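You operate a simulated robot arm through the tools that you are given. There is no shell and no other tool. Be economical: measure what you need, move in short steps, check, and stop when the job is done.

You run a simulated robot arm. Do the job below in one go: nothing can be reset, and whatever is moved stays where it is left.

JOB
Switch the grinder off, open its dial to COARSE and brush the coffee dust off its top.
Fine: switch off first; slider to 6 cups for room; purple brush back. Set down upright: purple brush. What is to be rubbed or washed off counts as gone when no trace of it is left.

It is judged by the outcome, as a careful person would: the job done as asked, and still so three seconds after it is handed in. It fails if anything else is knocked over, pushed out of place, dropped, spilled or broken.

ROBOT AND FRAMES
A 7-joint arm with a three-finger gripper, fixed in place. Base frame: the origin is at the foot of the arm, x ahead of it, y to its left, z up; the work surface is at about z = 920. Readings come in mm, degrees, newtons and seconds.
With the tool pointing down near the work surface it reaches from about 460 to 900 mm from the base axis. Its first joint turns from -166.0 to 166.0 degrees. Payload 2.69 kg.
The TCP is the grasp point between the finger pads, 29 mm short of the fingertips. In the tool frame z runs along the fingers and y along their closing line. Largest opening 120 mm; the body of the gripper starts 78 mm behind the TCP.
Orientation is that of the tool frame in the base frame, as a unit quaternion [x, y, z, w]. With the fingers straight down and closing along the base's y, the tool's x points along the base's -x, its y along +y and its z along -z.

CONTROLS
- The arm moves only by the tool send_rows. Its argument "steps" is a list of rows, each an object (a shift or turn left out is 0, a gripper value left out holds the last) with "offset": the shift along the tool's x, y, z in units of 30 mm (1.0 is 30 mm), a list of three; "rotation": the turn, a rotation vector about the tool's x, y, z in units of 6 degrees (1.0 is 6 degrees), a list of three; "grip": the gripper command, from -1 (fully open) to 1 (shut), values between in proportion. In form: [{"offset": [x, y, z], "rotation": [wx, wy, wz], "grip": grip}, ...]. A call has 1 to 12 rows; each row shifts and turns the commanded pose from where the row before left it, along the tool's axes as they then stand. A call with a number of a shift or a turn outside -1 to 1 is refused whole. A row lasts 0.2 s, in which the tool goes at most 50 mm and 8.6 degrees; a call with a longer step from one row to the next is refused whole, and so is a gripper value outside its range. Where a pose cannot be reached the arm comes as near as it can. A force on the tool above 40 N (or 10 N above the force at the start of the call, whichever is more), or a blocked arm, ends the call early, and 0.2 s more pass. The fingers move at their own pace and stop on an object; they squeeze with about 24 N. The grip force told is the motor's: it shows also when the fingers shut on nothing. Time passes only in rows, and 0.2 s behind the last, so rows that do not move let the fingers close. It gives the time, the measured TCP pose, the force on the tool (base axes), the opening and the grip force at its end, in the units of the frame above (readings bear some noise), with the torque about the TCP (base axes, N m) and any sound that the robot's microphone picked up.
- Cameras (640 x 400 px; columns grow to the right, rows downward): "scene" is fixed at [219, -649.2, 1693.2]; the picture's right is [0.93, 0.36, 0.00], its down [0.34, -0.88, -0.33] and it looks along [-0.12, 0.31, -0.94] (base axes); focal length 233 px, centre (320, 200). "wrist" rides on the gripper at [63, 0, -104] in the tool frame; the picture's right is [0.00, 1.00, 0.00], its down [-0.83, 0.00, -0.56] and it looks along [-0.56, 0.00, 0.83] (tool axes); focal length 275 px, centre (320, 200). There is no depth. A picture from a camera that has moved, and an enlarged one, comes with that camera's place and axes in the base frame and with its lens.
- get_image(camera): a new picture of that camera. It takes no simulated time.
- lift_body(by): slides the trunk up (or, below 0, down) by that many mm; the arm rides with it, the base frame stays. It gives what a move gives, with no picture.
- close_up(camera, box): a new picture of the part [left, top, right, bottom] of that camera's present view, enlarged. It takes no simulated time.
- close_job(): hands the job in; it is judged then, once.

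Work in short steps. Places have to be worked out from the pictures, the camera data and where the tool is seen: move nearer, look again, correct. Check each grasp and each placing, and mend what went wrong. You have 120 turns and 64 pictures in all, those below and enlarged ones among them. Open the gripper and draw the arm clear of the work before you hand the job in, unless the task says otherwise; then end with one line.

The tools are called after "Call:" as a command line: name --argument value ..., lists and objects as JSON in quotes. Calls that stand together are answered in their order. send_rows: Moves the arm, as the interface text tells. Its arguments: {"type":"object","properties":{"steps":{"type":"array","items":{"type":"object","properties":{"offset":{"type":"array","items":{"type":"number"}},"rotation":{"type":"array","items":{"type":"number"}},"grip":{"type":"number"}}}}},"required":["steps"]} The other tools are called the same way: lift_body (by) slides the trunk up or down; get_image (camera) takes a picture; close_up (camera, box) takes an enlarged picture of a part of a camera's view; close_job () hands the job in.

At the start:

```text
clock: 0.0
ee_pos: [-16.3, -425.0, 1294.8]
orientation: [0.0, 1.0, 0.0, 0.0]
contact_force: [-0.7, -0.6, 0.2]
torque: [0.0, -0.01, 0.02]
gripper_width: 120.0
grip_force: 0.0
trunk travel left (down, up): [-525.0, 61.0]
```

scene: 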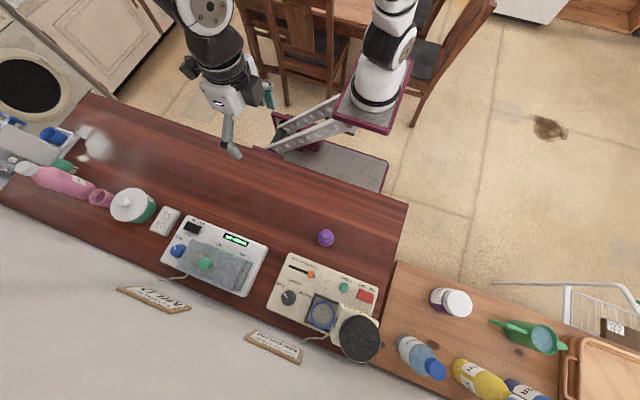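
wrist: 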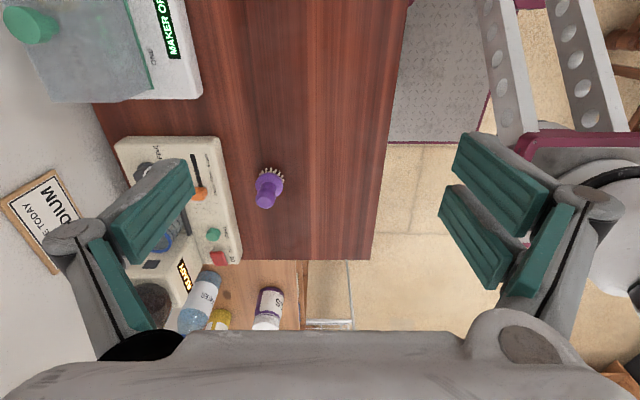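

I'll look closer at the grinder, the brush and the signs.

Call:
close_up --camera "scene" --box '[250, 215, 410, 365]'

Call:
close_up --camera "wrist" --box '[90, 120, 310, 340]'

Call:
close_up --camera "scene" --box '[110, 190, 310, 370]'

```text
2.67 times, centred on (330, 290) of scene
camera zoom: at [219.0, -649.2, 1693.2], right [0.93, 0.36, 0.0], down [0.34, -0.88, -0.33], along [-0.12, 0.31, -0.94], focal length 622 px, centre (293, -40)
```

zoom: 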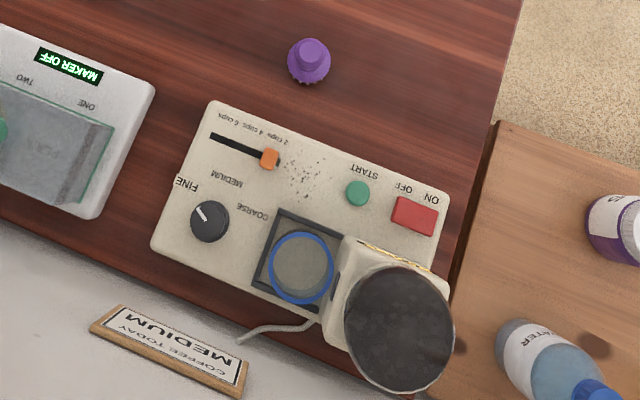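

```text
1.82 times, centred on (200, 230) of wrist
camera zoom: at [-80.1, -425.7, 1397.4], right [0.0, 1.0, 0.0], down [0.83, 0.0, 0.56], along [0.56, 0.0, -0.83], focal length 500 px, centre (538, 146)
```

zoom: 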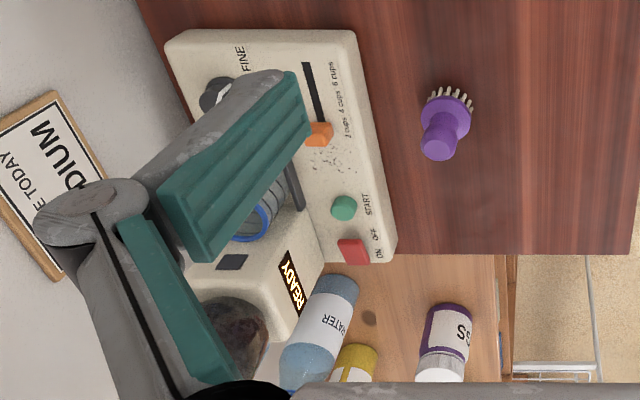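

```text
2.22 times, centred on (210, 280) of scene
camera zoom: at [219.0, -649.2, 1693.2], right [0.93, 0.36, 0.0], down [0.34, -0.88, -0.33], along [-0.12, 0.31, -0.94], focal length 518 px, centre (564, 22)
```

zoom: 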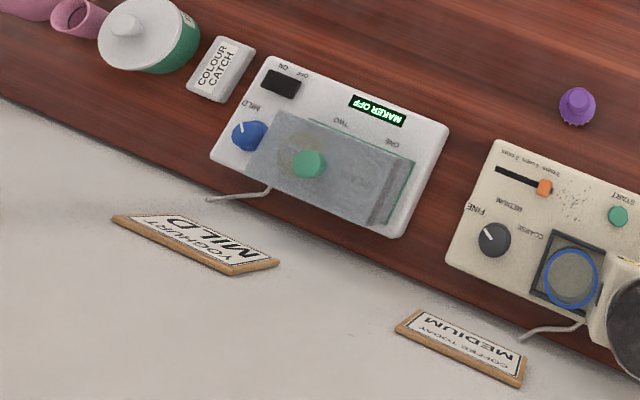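

The switch stands near (350,-637,985), the slider near (188,-637), the dial near (152,-720) and the dust near (230,-643). The brush is at about (195,-528). I'll move above the grinder to look nearer.

Call:
send_rows --steps '[{"offset": [-0.89, -0.7, 0.4], "grip": 1}, {"offset": [-0.89, -0.7, 0.4]}, {"offset": [-0.89, -0.7, 0.4]}, {"offset": [-0.89, -0.7, 0.4]}, {"offset": [-0.89, -0.7, 0.4]}, {"offset": [-0.89, -0.7, 0.4]}, {"offset": [-0.89, -0.7, 0.4]}, {"offset": [-0.89, -0.7, 0.4]}, {"offset": [-0.89, -0.7, 0.4]}, {"offset": [-0.89, -0.7, 0.4]}]'

Call:
get_image --camera "wrist"

```text
clock: 2.2
ee_pos: [252.2, -635.9, 1173.4]
orientation: [0.0, 1.0, 0.0, 0.0]
contact_force: [-1.2, 0.3, 0.7]
torque: [-0.02, -0.02, -0.01]
gripper_width: 0.0
grip_force: 24.4
trunk travel left (down, up): [-525.0, 61.0]
```

```text
58 pictures are left
camera wrist: at [188.5, -636.2, 1275.7], right [0.0, 1.0, 0.0], down [0.83, 0.0, 0.56], along [0.56, 0.0, -0.83], focal length 275 px, centre (320, 200)
```

wrist: 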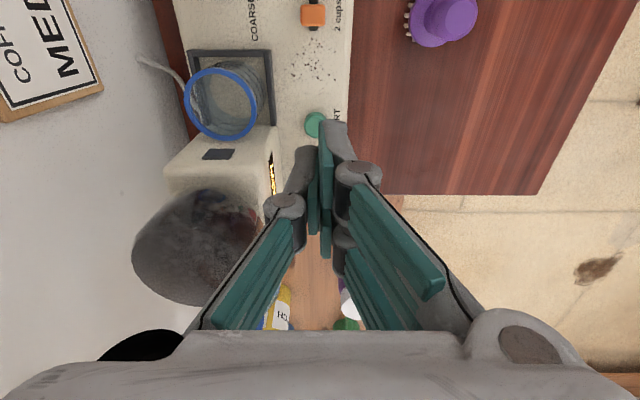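

The fingers hide the switch, so I'll back off in -x with the fingers open to see the whole panel.

Call:
send_rows --steps '[{"offset": [1, 0.2, 0], "grip": -1}, {"offset": [1, 0, 0]}, {"offset": [1, 0, 0]}, {"offset": [1, 0, 0]}]'

Call:
get_image --camera "wrist"

Call:
close_up --camera "wrist" --box '[200, 0, 440, 150]'

Call:
close_up --camera "wrist" --box '[220, 120, 420, 260]'

```text
clock: 3.2
ee_pos: [132.3, -630.1, 1172.3]
orientation: [0.0, 1.0, 0.0, 0.0]
contact_force: [-0.1, -0.3, -0.5]
torque: [0.06, 0.06, -0.04]
gripper_width: 119.9
grip_force: 0.0
trunk travel left (down, up): [-525.0, 61.0]
```

```text
57 pictures are left
camera wrist: at [68.4, -630.2, 1277.1], right [-0.01, 1.0, 0.0], down [0.83, 0.0, 0.56], along [0.56, 0.0, -0.83], focal length 275 px, centre (320, 200)
```

wrist: 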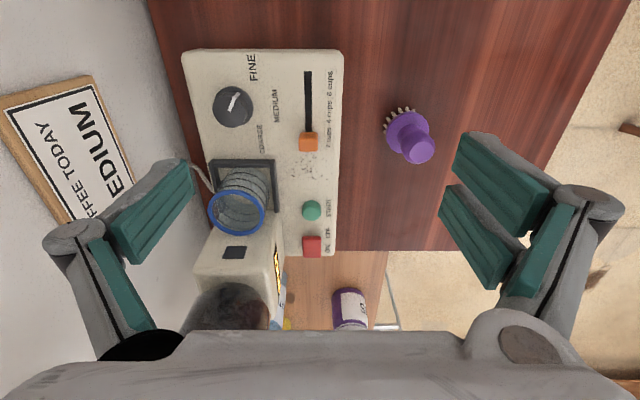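

```text
2.67 times, centred on (320, 75) of wrist
camera zoom: at [68.4, -630.2, 1277.1], right [-0.01, 1.0, 0.0], down [0.83, 0.0, 0.56], along [0.56, 0.0, -0.83], focal length 734 px, centre (320, 533)
```

zoom: 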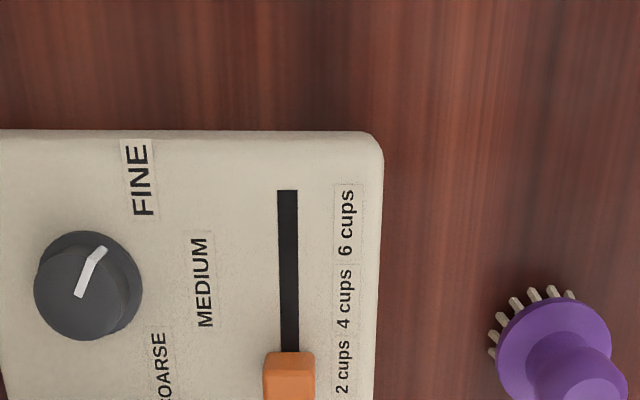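

```text
2.86 times, centred on (320, 190) of wrist
camera zoom: at [68.4, -630.2, 1277.1], right [-0.01, 1.0, 0.0], down [0.83, 0.0, 0.56], along [0.56, 0.0, -0.83], focal length 786 px, centre (320, 229)
```

zoom: 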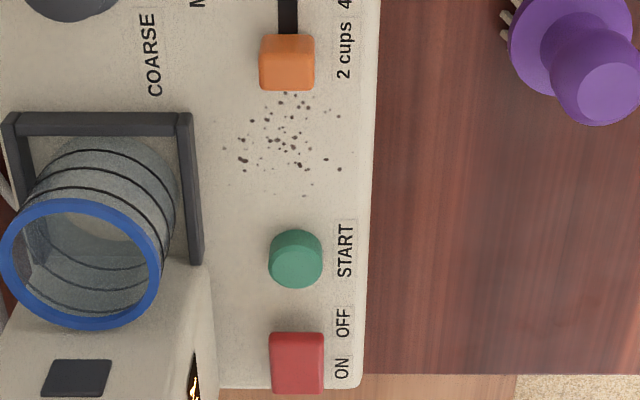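

The OFF end of the rocker is near x≈335. The hopper beside it is about 1090 high, so I'll turn the tool 90° to keep the gripper's long side along x, with the fingers shut.

Call:
send_rows --steps '[{"rotation": [0, 0, 1], "grip": 1}, {"rotation": [0, 0, 1]}, {"rotation": [0, 0, 1]}, {"rotation": [0, 0, 1]}, {"rotation": [0, 0, 1]}, {"rotation": [0, 0, 1]}, {"rotation": [0, 0, 1]}, {"rotation": [0, 0, 1]}, {"rotation": [0, 0, 1]}, {"rotation": [0, 0, 1]}, {"rotation": [0, 0, 1]}, {"rotation": [0, 0, 1]}]'

Call:
send_rows --steps '[{"rotation": [0, 0, 1]}, {"rotation": [0, 0, 1]}, {"rotation": [0, 0, 1]}, {"offset": [0, 0.5, 0]}]'

Call:
get_image --camera "wrist"

```text
clock: 5.8
ee_pos: [131.7, -629.3, 1172.5]
orientation: [0.589, 0.808, 0.0, 0.0]
contact_force: [-0.1, -0.7, 1.0]
torque: [0.02, 0.02, -0.03]
gripper_width: 0.0
grip_force: 23.7
trunk travel left (down, up): [-525.0, 61.0]
```

```text
clock: 6.8
ee_pos: [145.2, -627.6, 1173.7]
orientation: [0.708, 0.707, 0.001, 0.0]
contact_force: [-0.9, -0.2, -0.2]
torque: [-0.02, -0.01, 0.01]
gripper_width: 0.0
grip_force: 24.4
trunk travel left (down, up): [-525.0, 61.0]
```

```text
54 pictures are left
camera wrist: at [143.8, -565.0, 1277.3], right [1.0, 0.0, 0.0], down [0.0, -0.83, 0.56], along [0.0, -0.56, -0.83], focal length 275 px, centre (320, 200)
```

wrist: 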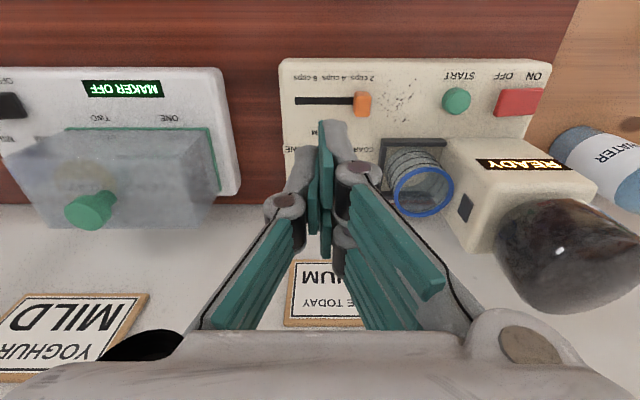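

Now I'll move over the OFF side of the switch and go down to about z 1080.

Call:
send_rows --steps '[{"offset": [-0.03, 0.9, 0]}, {"offset": [-0.05, 0.9, 0]}, {"offset": [-0.05, 0.9, 0]}, {"offset": [-0.05, 0.9, 0]}, {"offset": [-0.05, 0.9, 0]}, {"offset": [-0.05, 0.9, 0]}, {"offset": [-0.03, 0.9, 0]}, {"offset": [0, 0, 1]}, {"offset": [0, 0, 1]}, {"offset": [0, 0, 1]}]'

Call:
get_image --camera "wrist"

Call:
close_up --camera "scene" --box '[320, 250, 400, 320]'

```text
clock: 9.0
ee_pos: [337.1, -639.4, 1082.0]
orientation: [0.707, 0.707, 0.0, 0.001]
contact_force: [-0.8, -0.5, 0.8]
torque: [-0.03, 0.01, 0.0]
gripper_width: 0.2
grip_force: 24.5
trunk travel left (down, up): [-525.0, 61.0]
```

```text
53 pictures are left
camera wrist: at [335.4, -575.6, 1186.4], right [1.0, 0.01, 0.0], down [0.0, -0.83, 0.56], along [0.0, -0.56, -0.83], focal length 275 px, centre (320, 200)
```

wrist: 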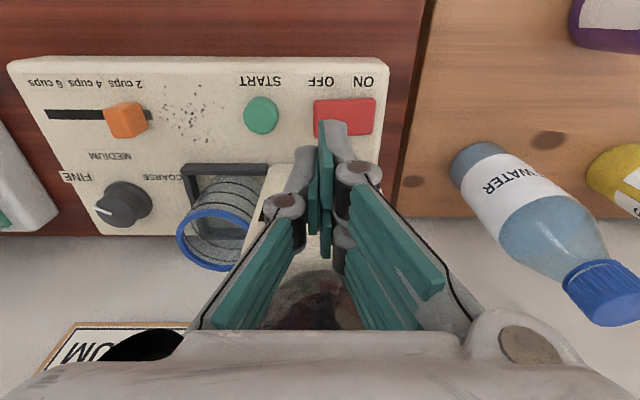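

```text
5.71 times, centred on (360, 285) of scene
camera zoom: at [219.0, -649.2, 1693.2], right [0.93, 0.36, 0.0], down [0.34, -0.88, -0.33], along [-0.12, 0.31, -0.94], focal length 1332 px, centre (91, -286)
```

zoom: 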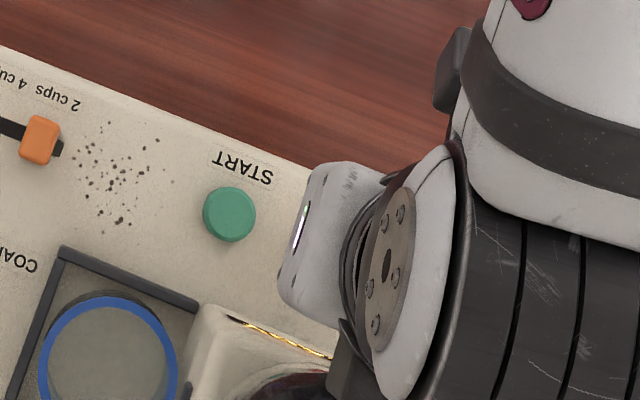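

Call:
close_up --camera "wrist" --box '[230, 60, 400, 166]'

```text
3.76 times, centred on (315, 113) of wrist
camera zoom: at [335.4, -575.6, 1186.4], right [1.0, 0.01, 0.0], down [0.0, -0.83, 0.56], along [0.0, -0.56, -0.83], focal length 1036 px, centre (339, 528)
```

zoom: 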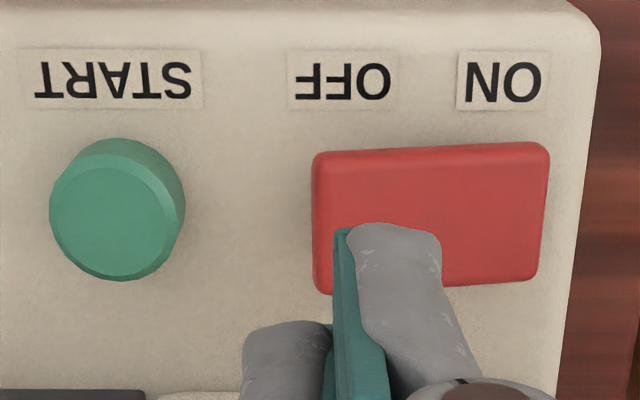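

The OFF end of the rocker is raised, and it spans x≈330–377 at y≈-640, so the tip is right over its OFF half. I'll press down gently.

Call:
send_rows --steps '[{"offset": [0, 0, 1]}, {"offset": [0, 0, 0.8]}, {"offset": [0, 0, 0.15]}, {"offset": [0, 0, 0.15]}, {"offset": [0, 0, 0.15]}, {"offset": [0, 0, 0.15]}]'

```text
clock: 9.5
ee_pos: [337.2, -643.7, 1057.9]
orientation: [0.707, 0.707, -0.006, 0.009]
contact_force: [-0.9, -1.9, 12.6]
torque: [-0.28, 0.01, -0.03]
gripper_width: 0.2
grip_force: 23.4
trunk travel left (down, up): [-525.0, 61.0]
stopped in row 2: the force on the tool passed its limit at 63 N (the readings are from after the stop); the commanded pose is now the measured one
```

Contact came early, at TCP z 1058, so something other than the tip touched. I'll look.

Call:
get_image --camera "wrist"

Call:
close_up --camera "scene" --box '[300, 240, 420, 370]'

```text
50 pictures are left
camera wrist: at [335.6, -578.8, 1160.9], right [1.0, 0.01, 0.0], down [0.0, -0.82, 0.57], along [0.01, -0.57, -0.82], focal length 275 px, centre (320, 200)
```

wrist: 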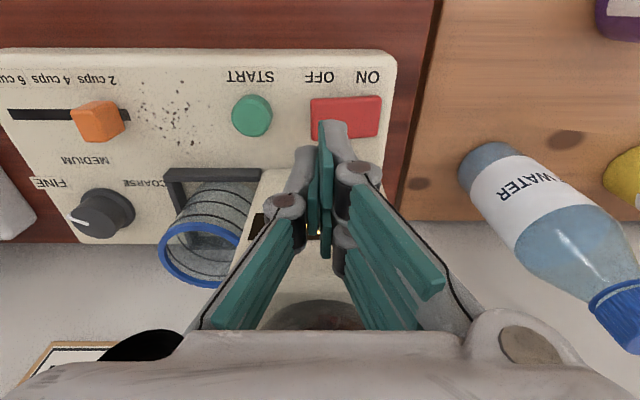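

```text
3.08 times, centred on (360, 305) of scene
camera zoom: at [219.0, -649.2, 1693.2], right [0.93, 0.36, 0.0], down [0.34, -0.88, -0.33], along [-0.12, 0.31, -0.94], focal length 717 px, centre (197, -123)
```

zoom: 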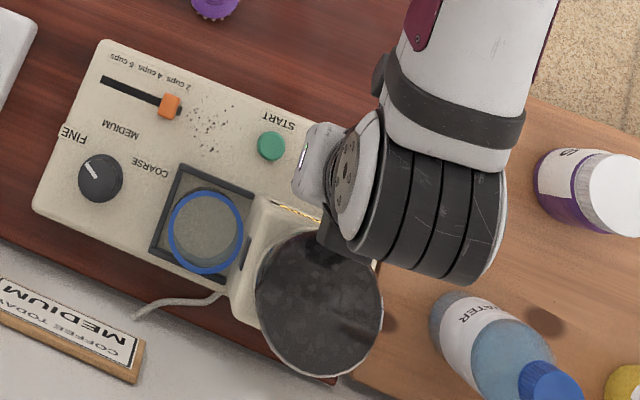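

The hopper rim, at about z 1135, touches the gripper body, and it hasn't shifted. I'll back up and tilt the tool 24° so the body leans towards the robot, away from the hopper.

Call:
send_rows --steps '[{"offset": [0.1, 0, -1]}, {"offset": [0.3, 0, -0.3]}, {"rotation": [0, -1, 0]}, {"rotation": [0, -1, 0]}, {"rotation": [0, -1, 0]}, {"rotation": [0, -1, 0]}, {}]'

Call:
get_image --camera "wrist"

```text
clock: 11.1
ee_pos: [336.7, -630.3, 1095.9]
orientation: [0.691, 0.69, -0.152, 0.155]
contact_force: [0.2, -0.1, 0.4]
torque: [-0.04, -0.02, 0.03]
gripper_width: 0.2
grip_force: 23.3
trunk travel left (down, up): [-525.0, 61.0]
```

```text
48 pictures are left
camera wrist: at [335.8, -529.1, 1162.6], right [1.0, 0.0, 0.0], down [0.0, -0.52, 0.86], along [0.01, -0.86, -0.52], focal length 275 px, centre (320, 200)
```

wrist: 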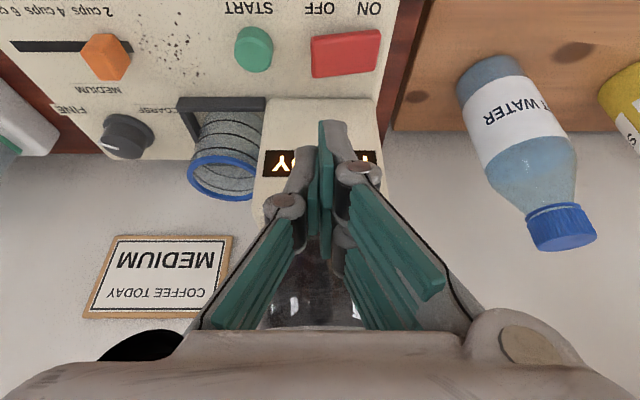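

The tilt is right and the tip is at about (337,-643,1070). I'll go straight down towards the OFF half.

Call:
send_rows --steps '[{"offset": [0.358, 0, 0.75]}, {"offset": [0.358, 0, 0.75]}, {"offset": [0.33, 0, 0.7]}, {"offset": [0.057, 0, 0.12]}, {"offset": [0.057, 0, 0.12]}, {"offset": [0.057, 0, 0.12]}]'

Call:
close_up --camera "wrist" --box '[230, 0, 450, 200]'

```text
clock: 12.5
ee_pos: [337.0, -629.5, 1010.7]
orientation: [0.69, 0.69, -0.152, 0.154]
contact_force: [-3.5, 0.7, 3.2]
torque: [0.05, 0.03, 0.01]
gripper_width: 0.0
grip_force: 23.9
trunk travel left (down, up): [-525.0, 61.0]
```

```text
2.00 times, centred on (340, 100) of wrist
camera zoom: at [335.9, -527.9, 1077.6], right [1.0, 0.0, 0.0], down [0.0, -0.52, 0.85], along [0.0, -0.85, -0.52], focal length 551 px, centre (280, 400)
```

zoom: 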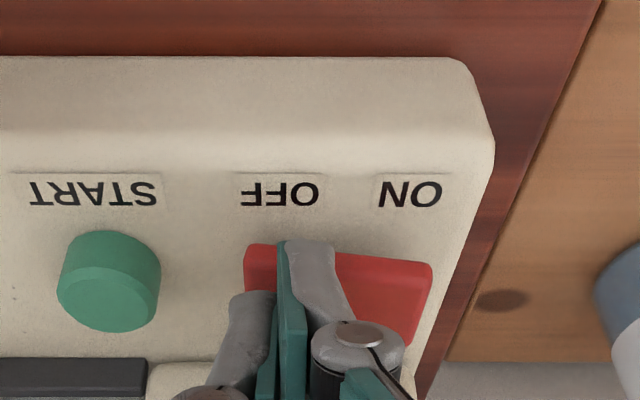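

The tip is just touching the raised end. I'll press on in small steps.

Call:
send_rows --steps '[{"offset": [0.043, 0, 0.09]}, {"offset": [0.043, 0, 0.09]}, {"offset": [0.043, 0, 0.09]}, {"offset": [0.043, 0, 0.09]}]'

Call:
close_up --camera "wrist" --box '[230, 0, 450, 200]'

```text
clock: 13.1
ee_pos: [336.5, -628.4, 1008.4]
orientation: [0.69, 0.69, -0.153, 0.156]
contact_force: [-6.4, 18.0, 21.1]
torque: [0.55, 0.02, 0.15]
gripper_width: 0.0
grip_force: 24.4
trunk travel left (down, up): [-525.0, 61.0]
stopped in row 3: the force on the tool passed its limit at 44 N (the readings are from after the stop); the commanded pose is now the measured one
```

```text
2.00 times, centred on (340, 100) of wrist
camera zoom: at [335.4, -527.8, 1076.3], right [1.0, 0.0, 0.0], down [0.0, -0.52, 0.86], along [0.01, -0.86, -0.52], focal length 551 px, centre (280, 400)
```

zoom: 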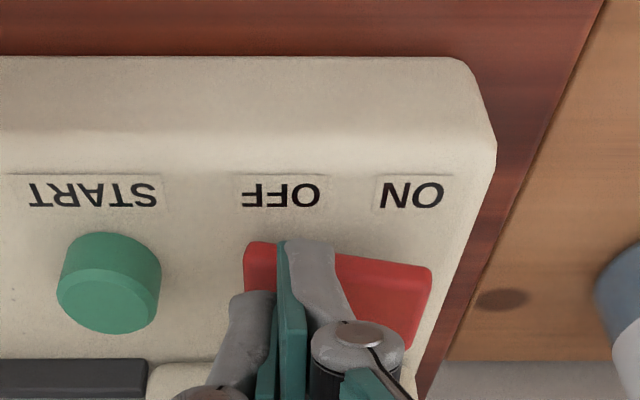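

The force limit tripped with no click heard. I'll back off a little to see the rocker's state.

Call:
send_rows --steps '[{"offset": [-0.358, 0, -0.75]}, {"offset": [-0.358, 0, -0.75]}, {"offset": [0.5, -1, 0]}]'

Call:
close_up --camera "wrist" --box '[250, 0, 490, 200]'

```text
clock: 13.9
ee_pos: [308.4, -616.3, 1051.6]
orientation: [0.691, 0.689, -0.153, 0.156]
contact_force: [-0.7, 0.1, 0.9]
torque: [-0.01, 0.03, 0.01]
gripper_width: 0.2
grip_force: 24.2
trunk travel left (down, up): [-525.0, 61.0]
```

```text
2.00 times, centred on (370, 100) of wrist
camera zoom: at [307.3, -514.9, 1117.6], right [1.0, 0.01, 0.0], down [0.0, -0.51, 0.86], along [0.01, -0.86, -0.51], focal length 551 px, centre (220, 400)
```

zoom: 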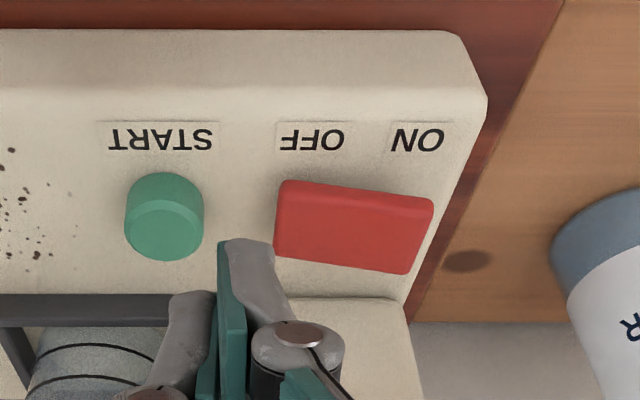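

In this view a rising edge means lower height. The rocker's right (ON) end is now up and its OFF end down, the reverse of before. I'll check the display to confirm.

Call:
send_rows --steps '[{"offset": [0, -1, -1]}, {"offset": [0, -1, -1]}, {"offset": [0, -1, -1]}]'

Call:
get_image --camera "wrist"

```text
clock: 14.7
ee_pos: [216.4, -581.1, 1130.8]
orientation: [0.689, 0.691, -0.151, 0.157]
contact_force: [0.3, -0.3, -0.2]
torque: [0.04, 0.03, -0.04]
gripper_width: 0.1
grip_force: 23.8
trunk travel left (down, up): [-525.0, 61.0]
```

```text
44 pictures are left
camera wrist: at [214.6, -479.7, 1197.6], right [1.0, 0.01, 0.0], down [0.0, -0.52, 0.86], along [0.01, -0.86, -0.52], focal length 275 px, centre (320, 200)
```

wrist: 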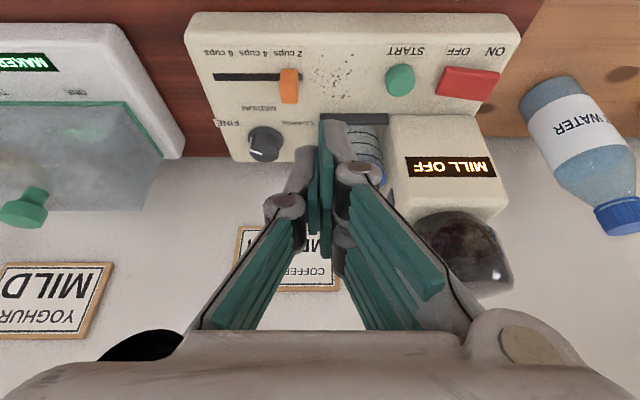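

The display reads MILL OFF. Next is the slider, with the knob at about (187,-640) and 6 cups at x≈128. I'll straighten the tool and hover over the knob, partly open.

Call:
send_rows --steps '[{"rotation": [0, 1, 0], "grip": 0.25}, {"rotation": [0, 1, 0]}, {"rotation": [0, 1, 0]}, {"rotation": [0, 1, 0]}, {"rotation": [0, 0.2, 0]}, {"offset": [-1, -0.5, 0]}, {"offset": [-0.97, -0.48, 0]}, {"offset": [0, 0, 1]}, {"offset": [0, 0, 0.8]}, {}]'

Call:
get_image --camera "wrist"

```text
clock: 16.9
ee_pos: [187.9, -638.5, 1076.2]
orientation: [0.707, 0.707, 0.002, 0.002]
contact_force: [0.4, 0.2, -0.4]
torque: [0.03, 0.0, -0.03]
gripper_width: 45.1
grip_force: 0.0
trunk travel left (down, up): [-525.0, 61.0]
```

```text
43 pictures are left
camera wrist: at [185.9, -575.2, 1180.2], right [1.0, 0.01, 0.01], down [0.0, -0.83, 0.56], along [0.01, -0.56, -0.83], focal length 275 px, centre (320, 200)
```

wrist: 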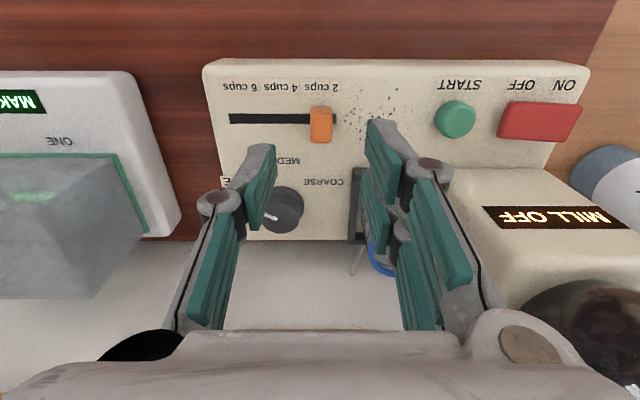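

Aligned with the knob. I'll go down with the fingers either side of it, then look.

Call:
send_rows --steps '[{"offset": [-0.08, -0.05, 0.9]}, {"offset": [0, 0, 0.9]}, {"offset": [0, 0, 0.3]}, {"offset": [0, 0, 0.15]}]'

Call:
close_up --camera "wrist" --box '[200, 60, 440, 210]'

```text
clock: 17.9
ee_pos: [186.6, -640.1, 1009.5]
orientation: [0.707, 0.707, 0.002, 0.001]
contact_force: [1.2, 0.0, 0.1]
torque: [0.03, 0.0, 0.02]
gripper_width: 45.0
grip_force: 0.1
trunk travel left (down, up): [-525.0, 61.0]
```

```text
2.67 times, centred on (320, 135) of wrist
camera zoom: at [184.5, -576.9, 1113.3], right [1.0, 0.01, 0.01], down [0.0, -0.83, 0.56], along [0.01, -0.56, -0.83], focal length 734 px, centre (320, 373)
```

zoom: 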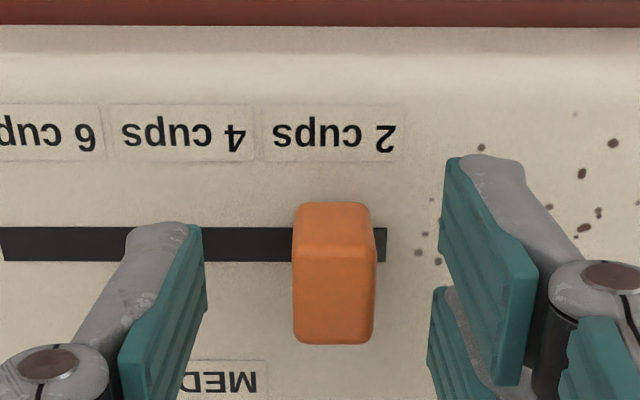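

The knob is between the fingers. I'll go down 4 mm and close on it.

Call:
send_rows --steps '[{"offset": [0, 0, 0.13]}, {"grip": 1}, {}, {}]'

Call:
close_up --camera "wrist" --box '[200, 60, 440, 210]'

```text
clock: 18.9
ee_pos: [186.0, -641.3, 1005.0]
orientation: [0.707, 0.707, 0.001, 0.001]
contact_force: [0.5, 0.4, -1.0]
torque: [-0.07, 0.02, 0.05]
gripper_width: 15.4
grip_force: 41.1
trunk travel left (down, up): [-525.0, 61.0]
```

```text
2.67 times, centred on (320, 135) of wrist
camera zoom: at [184.4, -577.7, 1109.7], right [1.0, 0.01, 0.01], down [0.0, -0.83, 0.56], along [0.01, -0.56, -0.83], focal length 734 px, centre (320, 373)
```

zoom: 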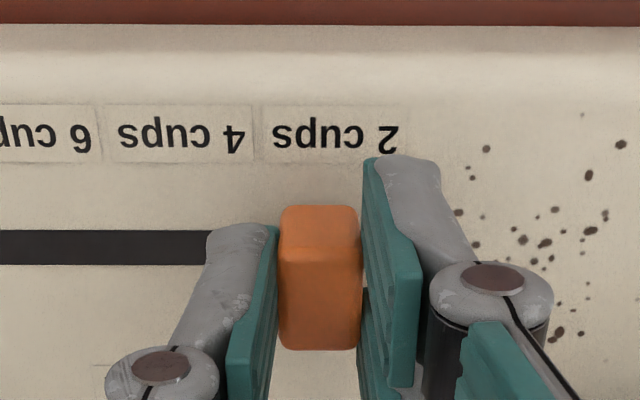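

The knob is gripped at 15.4 mm wide. I'll slide it 58 mm in -x to 6 cups.

Call:
send_rows --steps '[{"offset": [0, -0.4, 0]}, {"offset": [0, -0.4, 0]}, {"offset": [0, -0.4, 0]}, {"offset": [0, -0.4, 0]}, {"offset": [0, -0.35, 0]}, {}]'

Call:
get_image --camera "wrist"

```text
clock: 20.3
ee_pos: [129.5, -640.7, 1007.2]
orientation: [0.707, 0.707, 0.002, 0.001]
contact_force: [2.0, 10.1, -3.8]
torque: [0.05, -0.02, 0.02]
gripper_width: 15.6
grip_force: 41.6
trunk travel left (down, up): [-525.0, 61.0]
```

```text
40 pictures are left
camera wrist: at [127.0, -578.0, 1109.9], right [1.0, 0.01, 0.01], down [0.0, -0.83, 0.55], along [0.01, -0.55, -0.83], focal length 275 px, centre (320, 200)
```

wrist: 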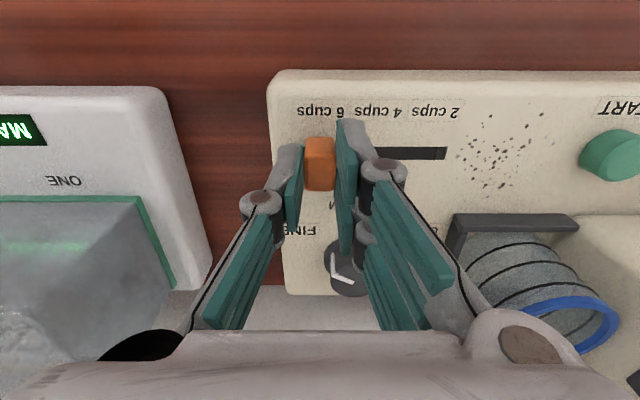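

The knob is at the 6 cups label. I'll release, rise, and look at it and the dial.

Call:
send_rows --steps '[{"grip": 0.4}, {}, {"offset": [0, 0, -1]}, {"offset": [0, 0, -1]}, {"offset": [0.5, 0, -1]}, {"offset": [0.5, 0, -1]}]'

Call:
get_image --camera "wrist"

Call:
close_up --camera "wrist" --box '[240, 50, 440, 220]'

```text
clock: 21.7
ee_pos: [128.1, -611.3, 1127.6]
orientation: [0.707, 0.707, 0.002, 0.002]
contact_force: [0.0, -0.1, -0.3]
torque: [0.04, -0.02, 0.02]
gripper_width: 35.7
grip_force: 0.0
trunk travel left (down, up): [-525.0, 61.0]
```

```text
39 pictures are left
camera wrist: at [126.5, -548.6, 1231.5], right [1.0, 0.01, 0.01], down [0.0, -0.83, 0.56], along [0.01, -0.56, -0.83], focal length 275 px, centre (320, 200)
```

wrist: 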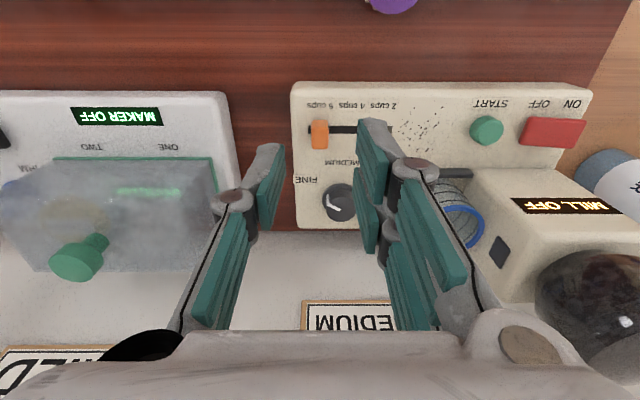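

```text
2.35 times, centred on (340, 135) of wrist
camera zoom: at [126.5, -548.6, 1231.5], right [1.0, 0.01, 0.01], down [0.0, -0.83, 0.56], along [0.01, -0.56, -0.83], focal length 648 px, centre (273, 353)
```

zoom: 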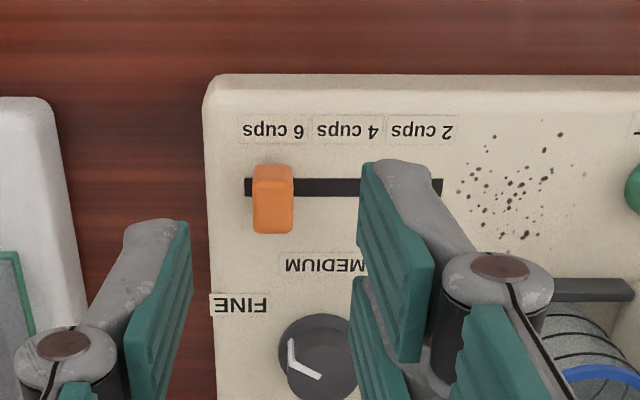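

Slider done. Now the dial at about (150,-717): I'll pre-turn the tool 60° back so there's room for a clockwise turn, and hover above it.

Call:
send_rows --steps '[{"rotation": [0, 0, -1], "grip": -0.1}, {"rotation": [0, 0, -1]}, {"rotation": [0, 0, -1]}, {"rotation": [0, 0, -1]}, {"rotation": [0, 0, -1]}, {"rotation": [0, 0, -1]}, {"rotation": [0, 0, -1]}, {"rotation": [0, 0, -1]}, {"rotation": [0, 0, -1]}, {"rotation": [0, 0, -1]}]'

Call:
send_rows --steps '[{"offset": [-0.8, -0.9, 0]}, {"offset": [-0.8, -0.9, 0]}, {"offset": [-0.8, -0.9, 0]}, {}]'

Call:
get_image --camera "wrist"

Call:
close_up --camera "wrist" --box '[200, 60, 440, 210]'

```text
clock: 23.9
ee_pos: [127.3, -611.6, 1124.9]
orientation: [0.259, 0.966, 0.0, 0.003]
contact_force: [0.1, 0.2, 0.3]
torque: [0.02, 0.02, 0.02]
gripper_width: 66.3
grip_force: 0.0
trunk travel left (down, up): [-525.0, 61.0]
```

```text
clock: 24.9
ee_pos: [149.3, -716.2, 1122.5]
orientation: [0.259, 0.966, 0.001, 0.003]
contact_force: [0.1, 0.1, -0.2]
torque: [-0.01, 0.03, -0.02]
gripper_width: 66.0
grip_force: 0.0
trunk travel left (down, up): [-525.0, 61.0]
```

```text
37 pictures are left
camera wrist: at [92.9, -684.9, 1227.2], right [0.5, 0.87, 0.0], down [0.72, -0.41, 0.56], along [0.49, -0.27, -0.83], focal length 275 px, centre (320, 200)
```

wrist: 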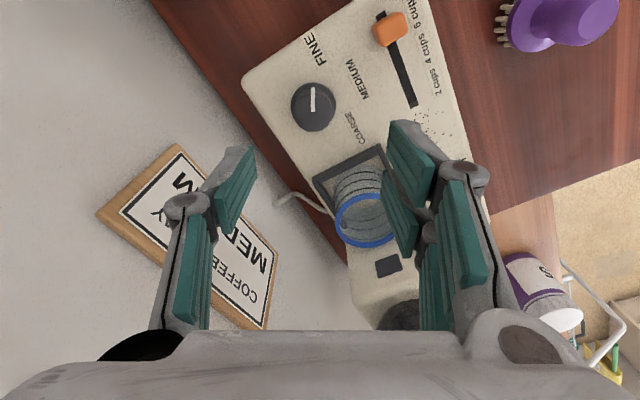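

```text
2.67 times, centred on (320, 135) of wrist
camera zoom: at [92.9, -684.9, 1227.2], right [0.5, 0.87, 0.0], down [0.72, -0.41, 0.56], along [0.49, -0.27, -0.83], focal length 734 px, centre (320, 373)
```

zoom: 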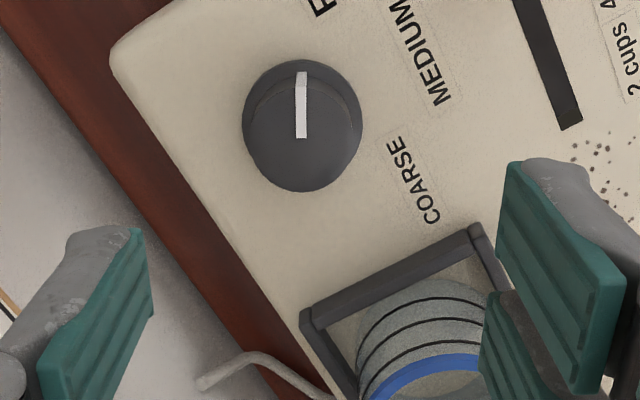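

The mark points to 150° (FINE), and the dial centre is at about (150.5,-722). COARSE should be 120° clockwise. I'll centre and go down around the knob.

Call:
send_rows --steps '[{"offset": [-0.13, -0.147, 0.9]}, {"offset": [0, 0, 0.9]}, {"offset": [0, 0, 0.9]}, {"offset": [0, 0, 0.6]}, {"offset": [0, 0, 0.3]}, {"offset": [0, 0, 0.15]}]'

Call:
get_image --camera "wrist"

```text
clock: 26.3
ee_pos: [151.5, -722.7, 1013.1]
orientation: [0.259, 0.966, 0.001, 0.003]
contact_force: [0.2, 0.1, 1.0]
torque: [0.01, 0.0, -0.01]
gripper_width: 66.0
grip_force: 0.1
trunk travel left (down, up): [-525.0, 61.0]
```

```text
35 pictures are left
camera wrist: at [95.0, -691.0, 1116.9], right [0.5, 0.87, 0.0], down [0.72, -0.41, 0.56], along [0.49, -0.28, -0.83], focal length 275 px, centre (320, 200)
```

wrist: 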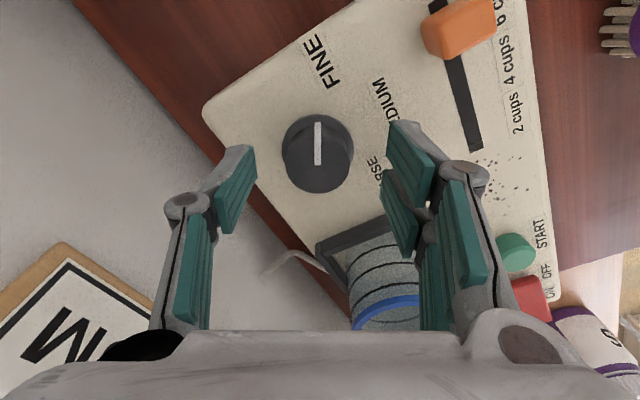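

Centred. I'll go down 7 mm and grip the dial.

Call:
send_rows --steps '[{"offset": [0, 0, 0.15]}, {"offset": [0, 0, 0.1]}, {"grip": 1}, {}, {}]'

```text
clock: 27.5
ee_pos: [151.1, -723.9, 1006.4]
orientation: [0.259, 0.966, -0.001, 0.003]
contact_force: [-2.7, -11.0, 0.2]
torque: [-0.73, -0.29, -0.03]
gripper_width: 33.1
grip_force: 45.1
trunk travel left (down, up): [-525.0, 61.0]
```

Gripped at 33 mm, with a small side load from being about 1–2 mm off. I'll ease that and start turning clockwise.

Call:
send_rows --steps '[{"offset": [0, -0.05, 0]}, {"rotation": [0, 0, 1]}, {"rotation": [0, 0, 1]}, {"rotation": [0, 0, 1]}, {"rotation": [0, 0, 1]}]'

Call:
get_image --camera "wrist"

```text
clock: 28.7
ee_pos: [150.6, -723.7, 1007.0]
orientation: [0.453, 0.891, 0.002, 0.003]
contact_force: [1.3, 0.6, 6.1]
torque: [-0.69, -0.18, -0.05]
gripper_width: 33.6
grip_force: 45.2
trunk travel left (down, up): [-525.0, 61.0]
```

```text
34 pictures are left
camera wrist: at [112.9, -672.3, 1109.9], right [0.81, 0.59, 0.0], down [0.49, -0.67, 0.56], along [0.33, -0.45, -0.83], focal length 275 px, centre (320, 200)
```

wrist: 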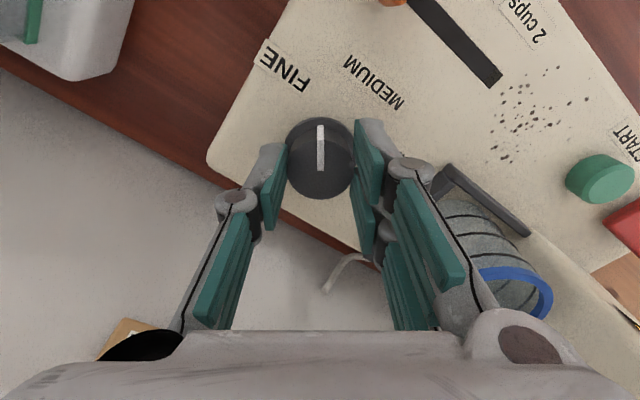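

The dial turns with the gripper, so I'll keep going.

Call:
send_rows --steps '[{"rotation": [0, 0, 1]}, {"rotation": [0, 0, 1]}, {"rotation": [0, 0, 1]}, {"rotation": [0, 0, 1]}, {"rotation": [0, 0, 1]}, {"rotation": [0, 0, 1]}, {"rotation": [0, 0, 1]}, {"rotation": [0, 0, 1]}]'

Call:
send_rows --steps '[{"rotation": [0, 0, 1]}, {"rotation": [0, 0, 1]}, {"rotation": [0, 0, 1]}, {"rotation": [0, 0, 1]}, {"rotation": [0, 0, 1]}, {"rotation": [0, 0, 1]}, {}]'

Call:
get_image --camera "wrist"

```text
clock: 30.5
ee_pos: [153.0, -723.9, 1006.4]
orientation: [0.778, 0.629, 0.003, 0.002]
contact_force: [17.5, 11.9, 11.9]
torque: [0.1, -0.4, 0.04]
gripper_width: 33.2
grip_force: 44.8
trunk travel left (down, up): [-525.0, 61.0]
```

```text
clock: 32.1
ee_pos: [152.4, -724.0, 1006.4]
orientation: [0.934, 0.358, 0.003, 0.001]
contact_force: [25.4, -0.5, -2.5]
torque: [-0.48, -0.1, -0.02]
gripper_width: 33.1
grip_force: 45.0
trunk travel left (down, up): [-525.0, 61.0]
```

```text
33 pictures are left
camera wrist: at [198.2, -681.5, 1110.3], right [0.67, -0.74, 0.01], down [-0.62, -0.56, 0.55], along [-0.41, -0.38, -0.83], focal length 275 px, centre (320, 200)
```

wrist: 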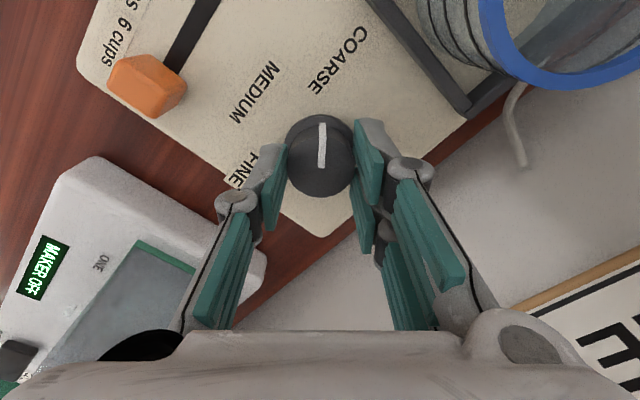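

The mark is at about 42°, and COARSE works out at 30° from the dial centre. I'll ease the side load and turn the last 12°.

Call:
send_rows --steps '[{"offset": [0.037, 0.034, 0]}, {"rotation": [0, 0, 1]}, {"rotation": [0, 0, 1]}, {}]'

Call:
close_up --camera "wrist" --box '[200, 0, 440, 210]'

```text
clock: 33.1
ee_pos: [153.5, -724.7, 1006.1]
orientation: [0.966, 0.259, 0.003, 0.002]
contact_force: [20.1, -4.0, 1.0]
torque: [-0.15, -0.6, 0.45]
gripper_width: 32.8
grip_force: 44.9
trunk travel left (down, up): [-525.0, 61.0]
```

```text
1.90 times, centred on (320, 105) of wrist
camera zoom: at [205.6, -692.4, 1110.2], right [0.5, -0.86, 0.01], down [-0.72, -0.42, 0.55], along [-0.48, -0.28, -0.83], focal length 524 px, centre (320, 381)
```

zoom: 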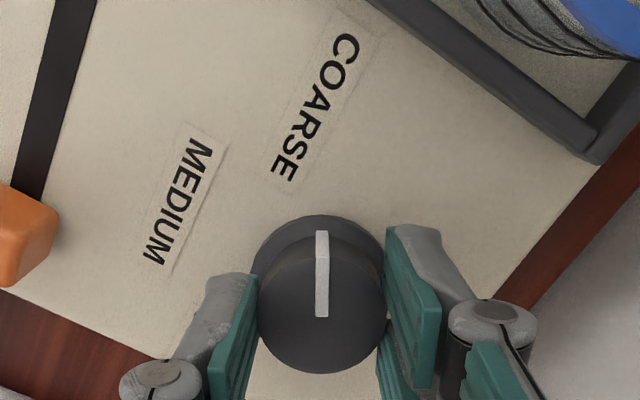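

The mark now points at the middle of COARSE, and the torque suggests the end stop. I'll release and lift straight up.

Call:
send_rows --steps '[{"grip": 0}, {}, {"offset": [0, 0, -1]}, {"offset": [0, 0, -1]}, {"offset": [0, 0, -1]}, {"offset": [0, 0, -1]}]'

Call:
get_image --camera "wrist"

```text
clock: 34.5
ee_pos: [149.9, -722.2, 1126.0]
orientation: [0.966, 0.259, 0.003, 0.002]
contact_force: [0.4, -0.4, -0.3]
torque: [0.04, 0.03, 0.03]
gripper_width: 60.0
grip_force: 0.1
trunk travel left (down, up): [-525.0, 61.0]
```

```text
31 pictures are left
camera wrist: at [204.0, -689.7, 1229.1], right [0.5, -0.86, 0.0], down [-0.72, -0.42, 0.55], along [-0.48, -0.28, -0.83], focal length 275 px, centre (320, 200)
```

wrist: 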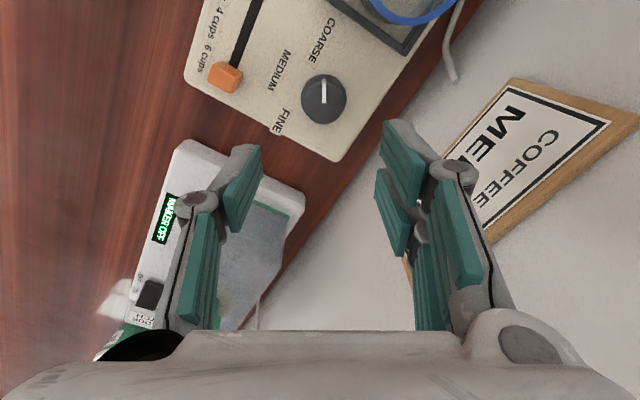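

Dial is at COARSE. I'll turn back to the working orientation and move over the purple brush.

Call:
send_rows --steps '[{"rotation": [0, 0, -1], "grip": -0.3}, {"rotation": [0, 0, -1]}, {"rotation": [0, 0, -1]}, {"rotation": [0, 0, -1]}, {"rotation": [0, 0, -1]}, {"rotation": [0, 0, -1]}, {"rotation": [0, 0, -1]}, {"rotation": [0, 0, -1]}, {"rotation": [0, 0, -1]}, {"rotation": [0, 0, -1]}]'

Call:
send_rows --steps '[{"offset": [0.94, 0.19, 0]}, {"offset": [0.94, 0.19, 0]}, {"offset": [0.94, 0.19, 0]}, {"offset": [0.94, 0.19, 0]}, {"offset": [0.94, 0.19, 0]}, {"offset": [0.94, 0.19, 0]}, {"offset": [0.94, 0.19, 0]}, {}]'

Call:
get_image --camera "wrist"

Call:
close_up --camera "scene" --box '[280, 215, 360, 265]'

```text
clock: 36.7
ee_pos: [150.5, -723.3, 1126.0]
orientation: [0.706, 0.708, 0.002, 0.002]
contact_force: [0.4, 0.9, -0.8]
torque: [0.01, 0.03, -0.04]
gripper_width: 77.9
grip_force: 0.1
trunk travel left (down, up): [-525.0, 61.0]
```

```text
clock: 38.5
ee_pos: [189.5, -526.4, 1125.9]
orientation: [0.707, 0.707, 0.002, 0.001]
contact_force: [-0.7, -0.4, -0.7]
torque: [0.0, -0.02, -0.02]
gripper_width: 78.2
grip_force: 0.1
trunk travel left (down, up): [-525.0, 61.0]
```

```text
30 pictures are left
camera wrist: at [188.2, -462.4, 1230.3], right [1.0, 0.01, 0.01], down [0.0, -0.83, 0.56], along [0.01, -0.56, -0.83], focal length 275 px, centre (320, 200)
```

wrist: 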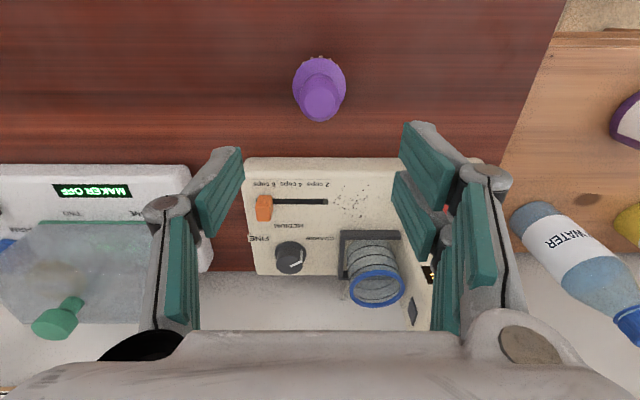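

```text
8.00 times, centred on (320, 240) of scene
camera zoom: at [219.0, -649.2, 1693.2], right [0.93, 0.36, 0.0], down [0.34, -0.88, -0.33], along [-0.12, 0.31, -0.94], focal length 1865 px, centre (320, -120)
```

zoom: 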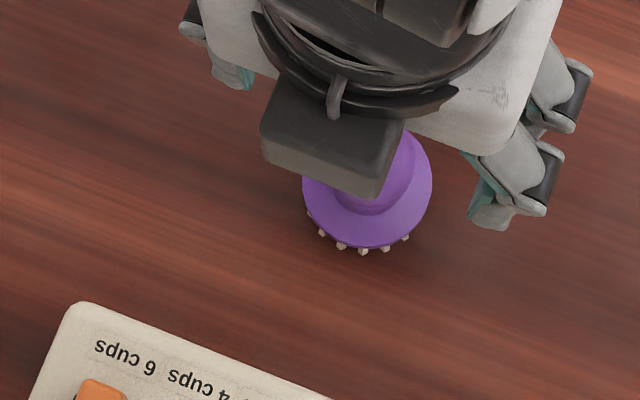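

The brush is at about (190,-516), with its handle top near z 1000 and its disc near 935. I'll centre over it and go down partway.

Call:
send_rows --steps '[{"offset": [0.35, 0.02, 0.8]}, {"offset": [0, 0, 0.8]}, {"offset": [0, 0, 0.5]}, {}]'

Call:
get_image --camera "wrist"

Call:
close_up --camera "scene" --box '[280, 215, 360, 265]'

```text
clock: 39.5
ee_pos: [192.1, -519.4, 1064.7]
orientation: [0.707, 0.707, 0.002, 0.003]
contact_force: [0.2, 0.2, -1.0]
torque: [0.01, 0.02, -0.02]
gripper_width: 78.2
grip_force: 0.1
trunk travel left (down, up): [-525.0, 61.0]
```

```text
28 pictures are left
camera wrist: at [189.7, -454.5, 1168.5], right [1.0, 0.01, 0.01], down [0.0, -0.83, 0.56], along [0.01, -0.56, -0.83], focal length 275 px, centre (320, 200)
```

wrist: 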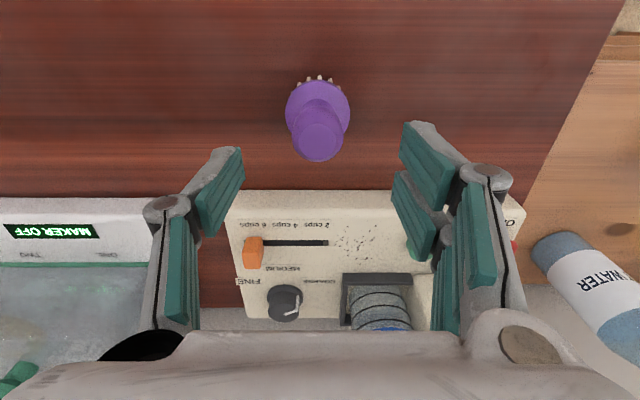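

```text
8.00 times, centred on (320, 240) of scene
camera zoom: at [219.0, -649.2, 1693.2], right [0.93, 0.36, 0.0], down [0.34, -0.88, -0.33], along [-0.12, 0.31, -0.94], focal length 1865 px, centre (320, -120)
```

zoom: 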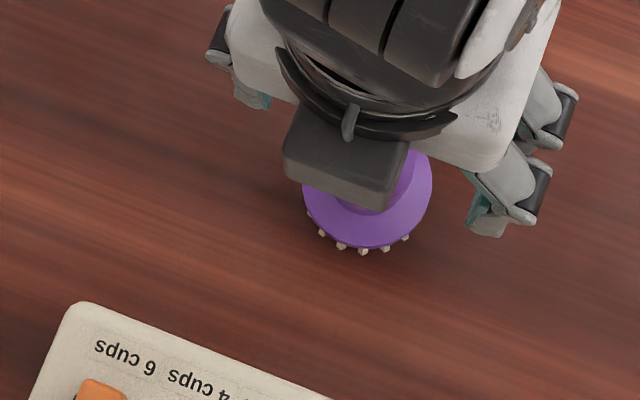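

Handle and disc agree on about (190.5,-518). I'll go down around the handle in stages.

Call:
send_rows --steps '[{"offset": [0.03, -0.04, 0.9]}, {"offset": [0, 0, 0.9]}, {"offset": [0, 0, 0.4]}, {"offset": [0, 0, 0.2]}]'

Call:
get_image --camera "wrist"

```text
clock: 40.5
ee_pos: [191.6, -516.6, 990.6]
orientation: [0.707, 0.707, 0.001, 0.001]
contact_force: [-0.4, 0.5, 0.4]
torque: [0.04, 0.02, 0.01]
gripper_width: 77.8
grip_force: 0.0
trunk travel left (down, up): [-525.0, 61.0]
```

```text
26 pictures are left
camera wrist: at [189.8, -453.1, 1094.3], right [1.0, 0.01, 0.01], down [0.0, -0.83, 0.56], along [0.01, -0.56, -0.83], focal length 275 px, centre (320, 200)
```

wrist: 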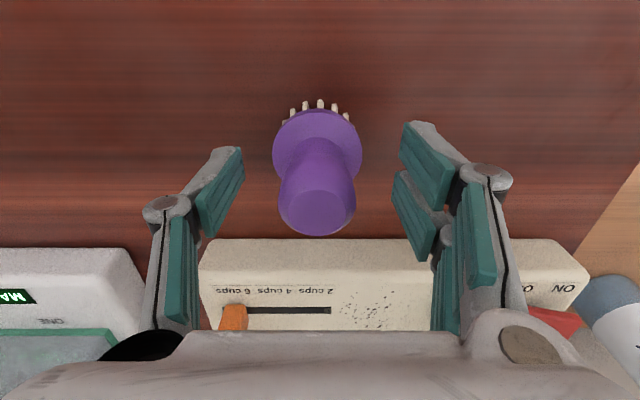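

The handle runs from z≈948 to 1008 and sits centred. I'll lower 6 mm and grip.

Call:
send_rows --steps '[{"offset": [0, -0.03, 0.2]}, {"grip": 1}, {}, {}, {}]'

Call:
get_image --camera "wrist"

```text
clock: 41.7
ee_pos: [190.9, -516.1, 985.0]
orientation: [0.707, 0.707, 0.001, 0.002]
contact_force: [-0.8, -0.1, 4.3]
torque: [-0.06, 0.02, 0.04]
gripper_width: 33.1
grip_force: 24.7
trunk travel left (down, up): [-525.0, 61.0]
```

```text
25 pictures are left
camera wrist: at [188.8, -452.8, 1089.0], right [1.0, 0.01, 0.01], down [0.0, -0.83, 0.56], along [0.01, -0.56, -0.83], focal length 275 px, centre (320, 200)
```

wrist: 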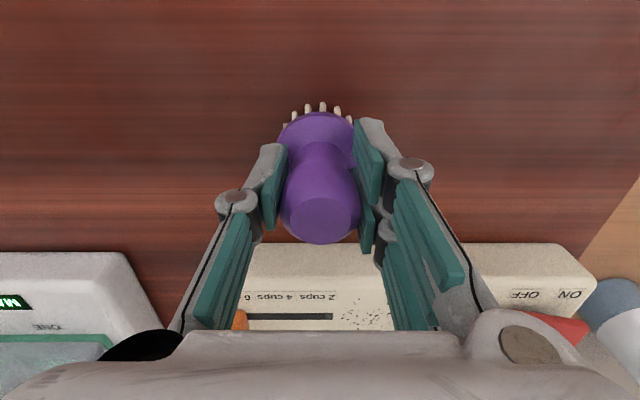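

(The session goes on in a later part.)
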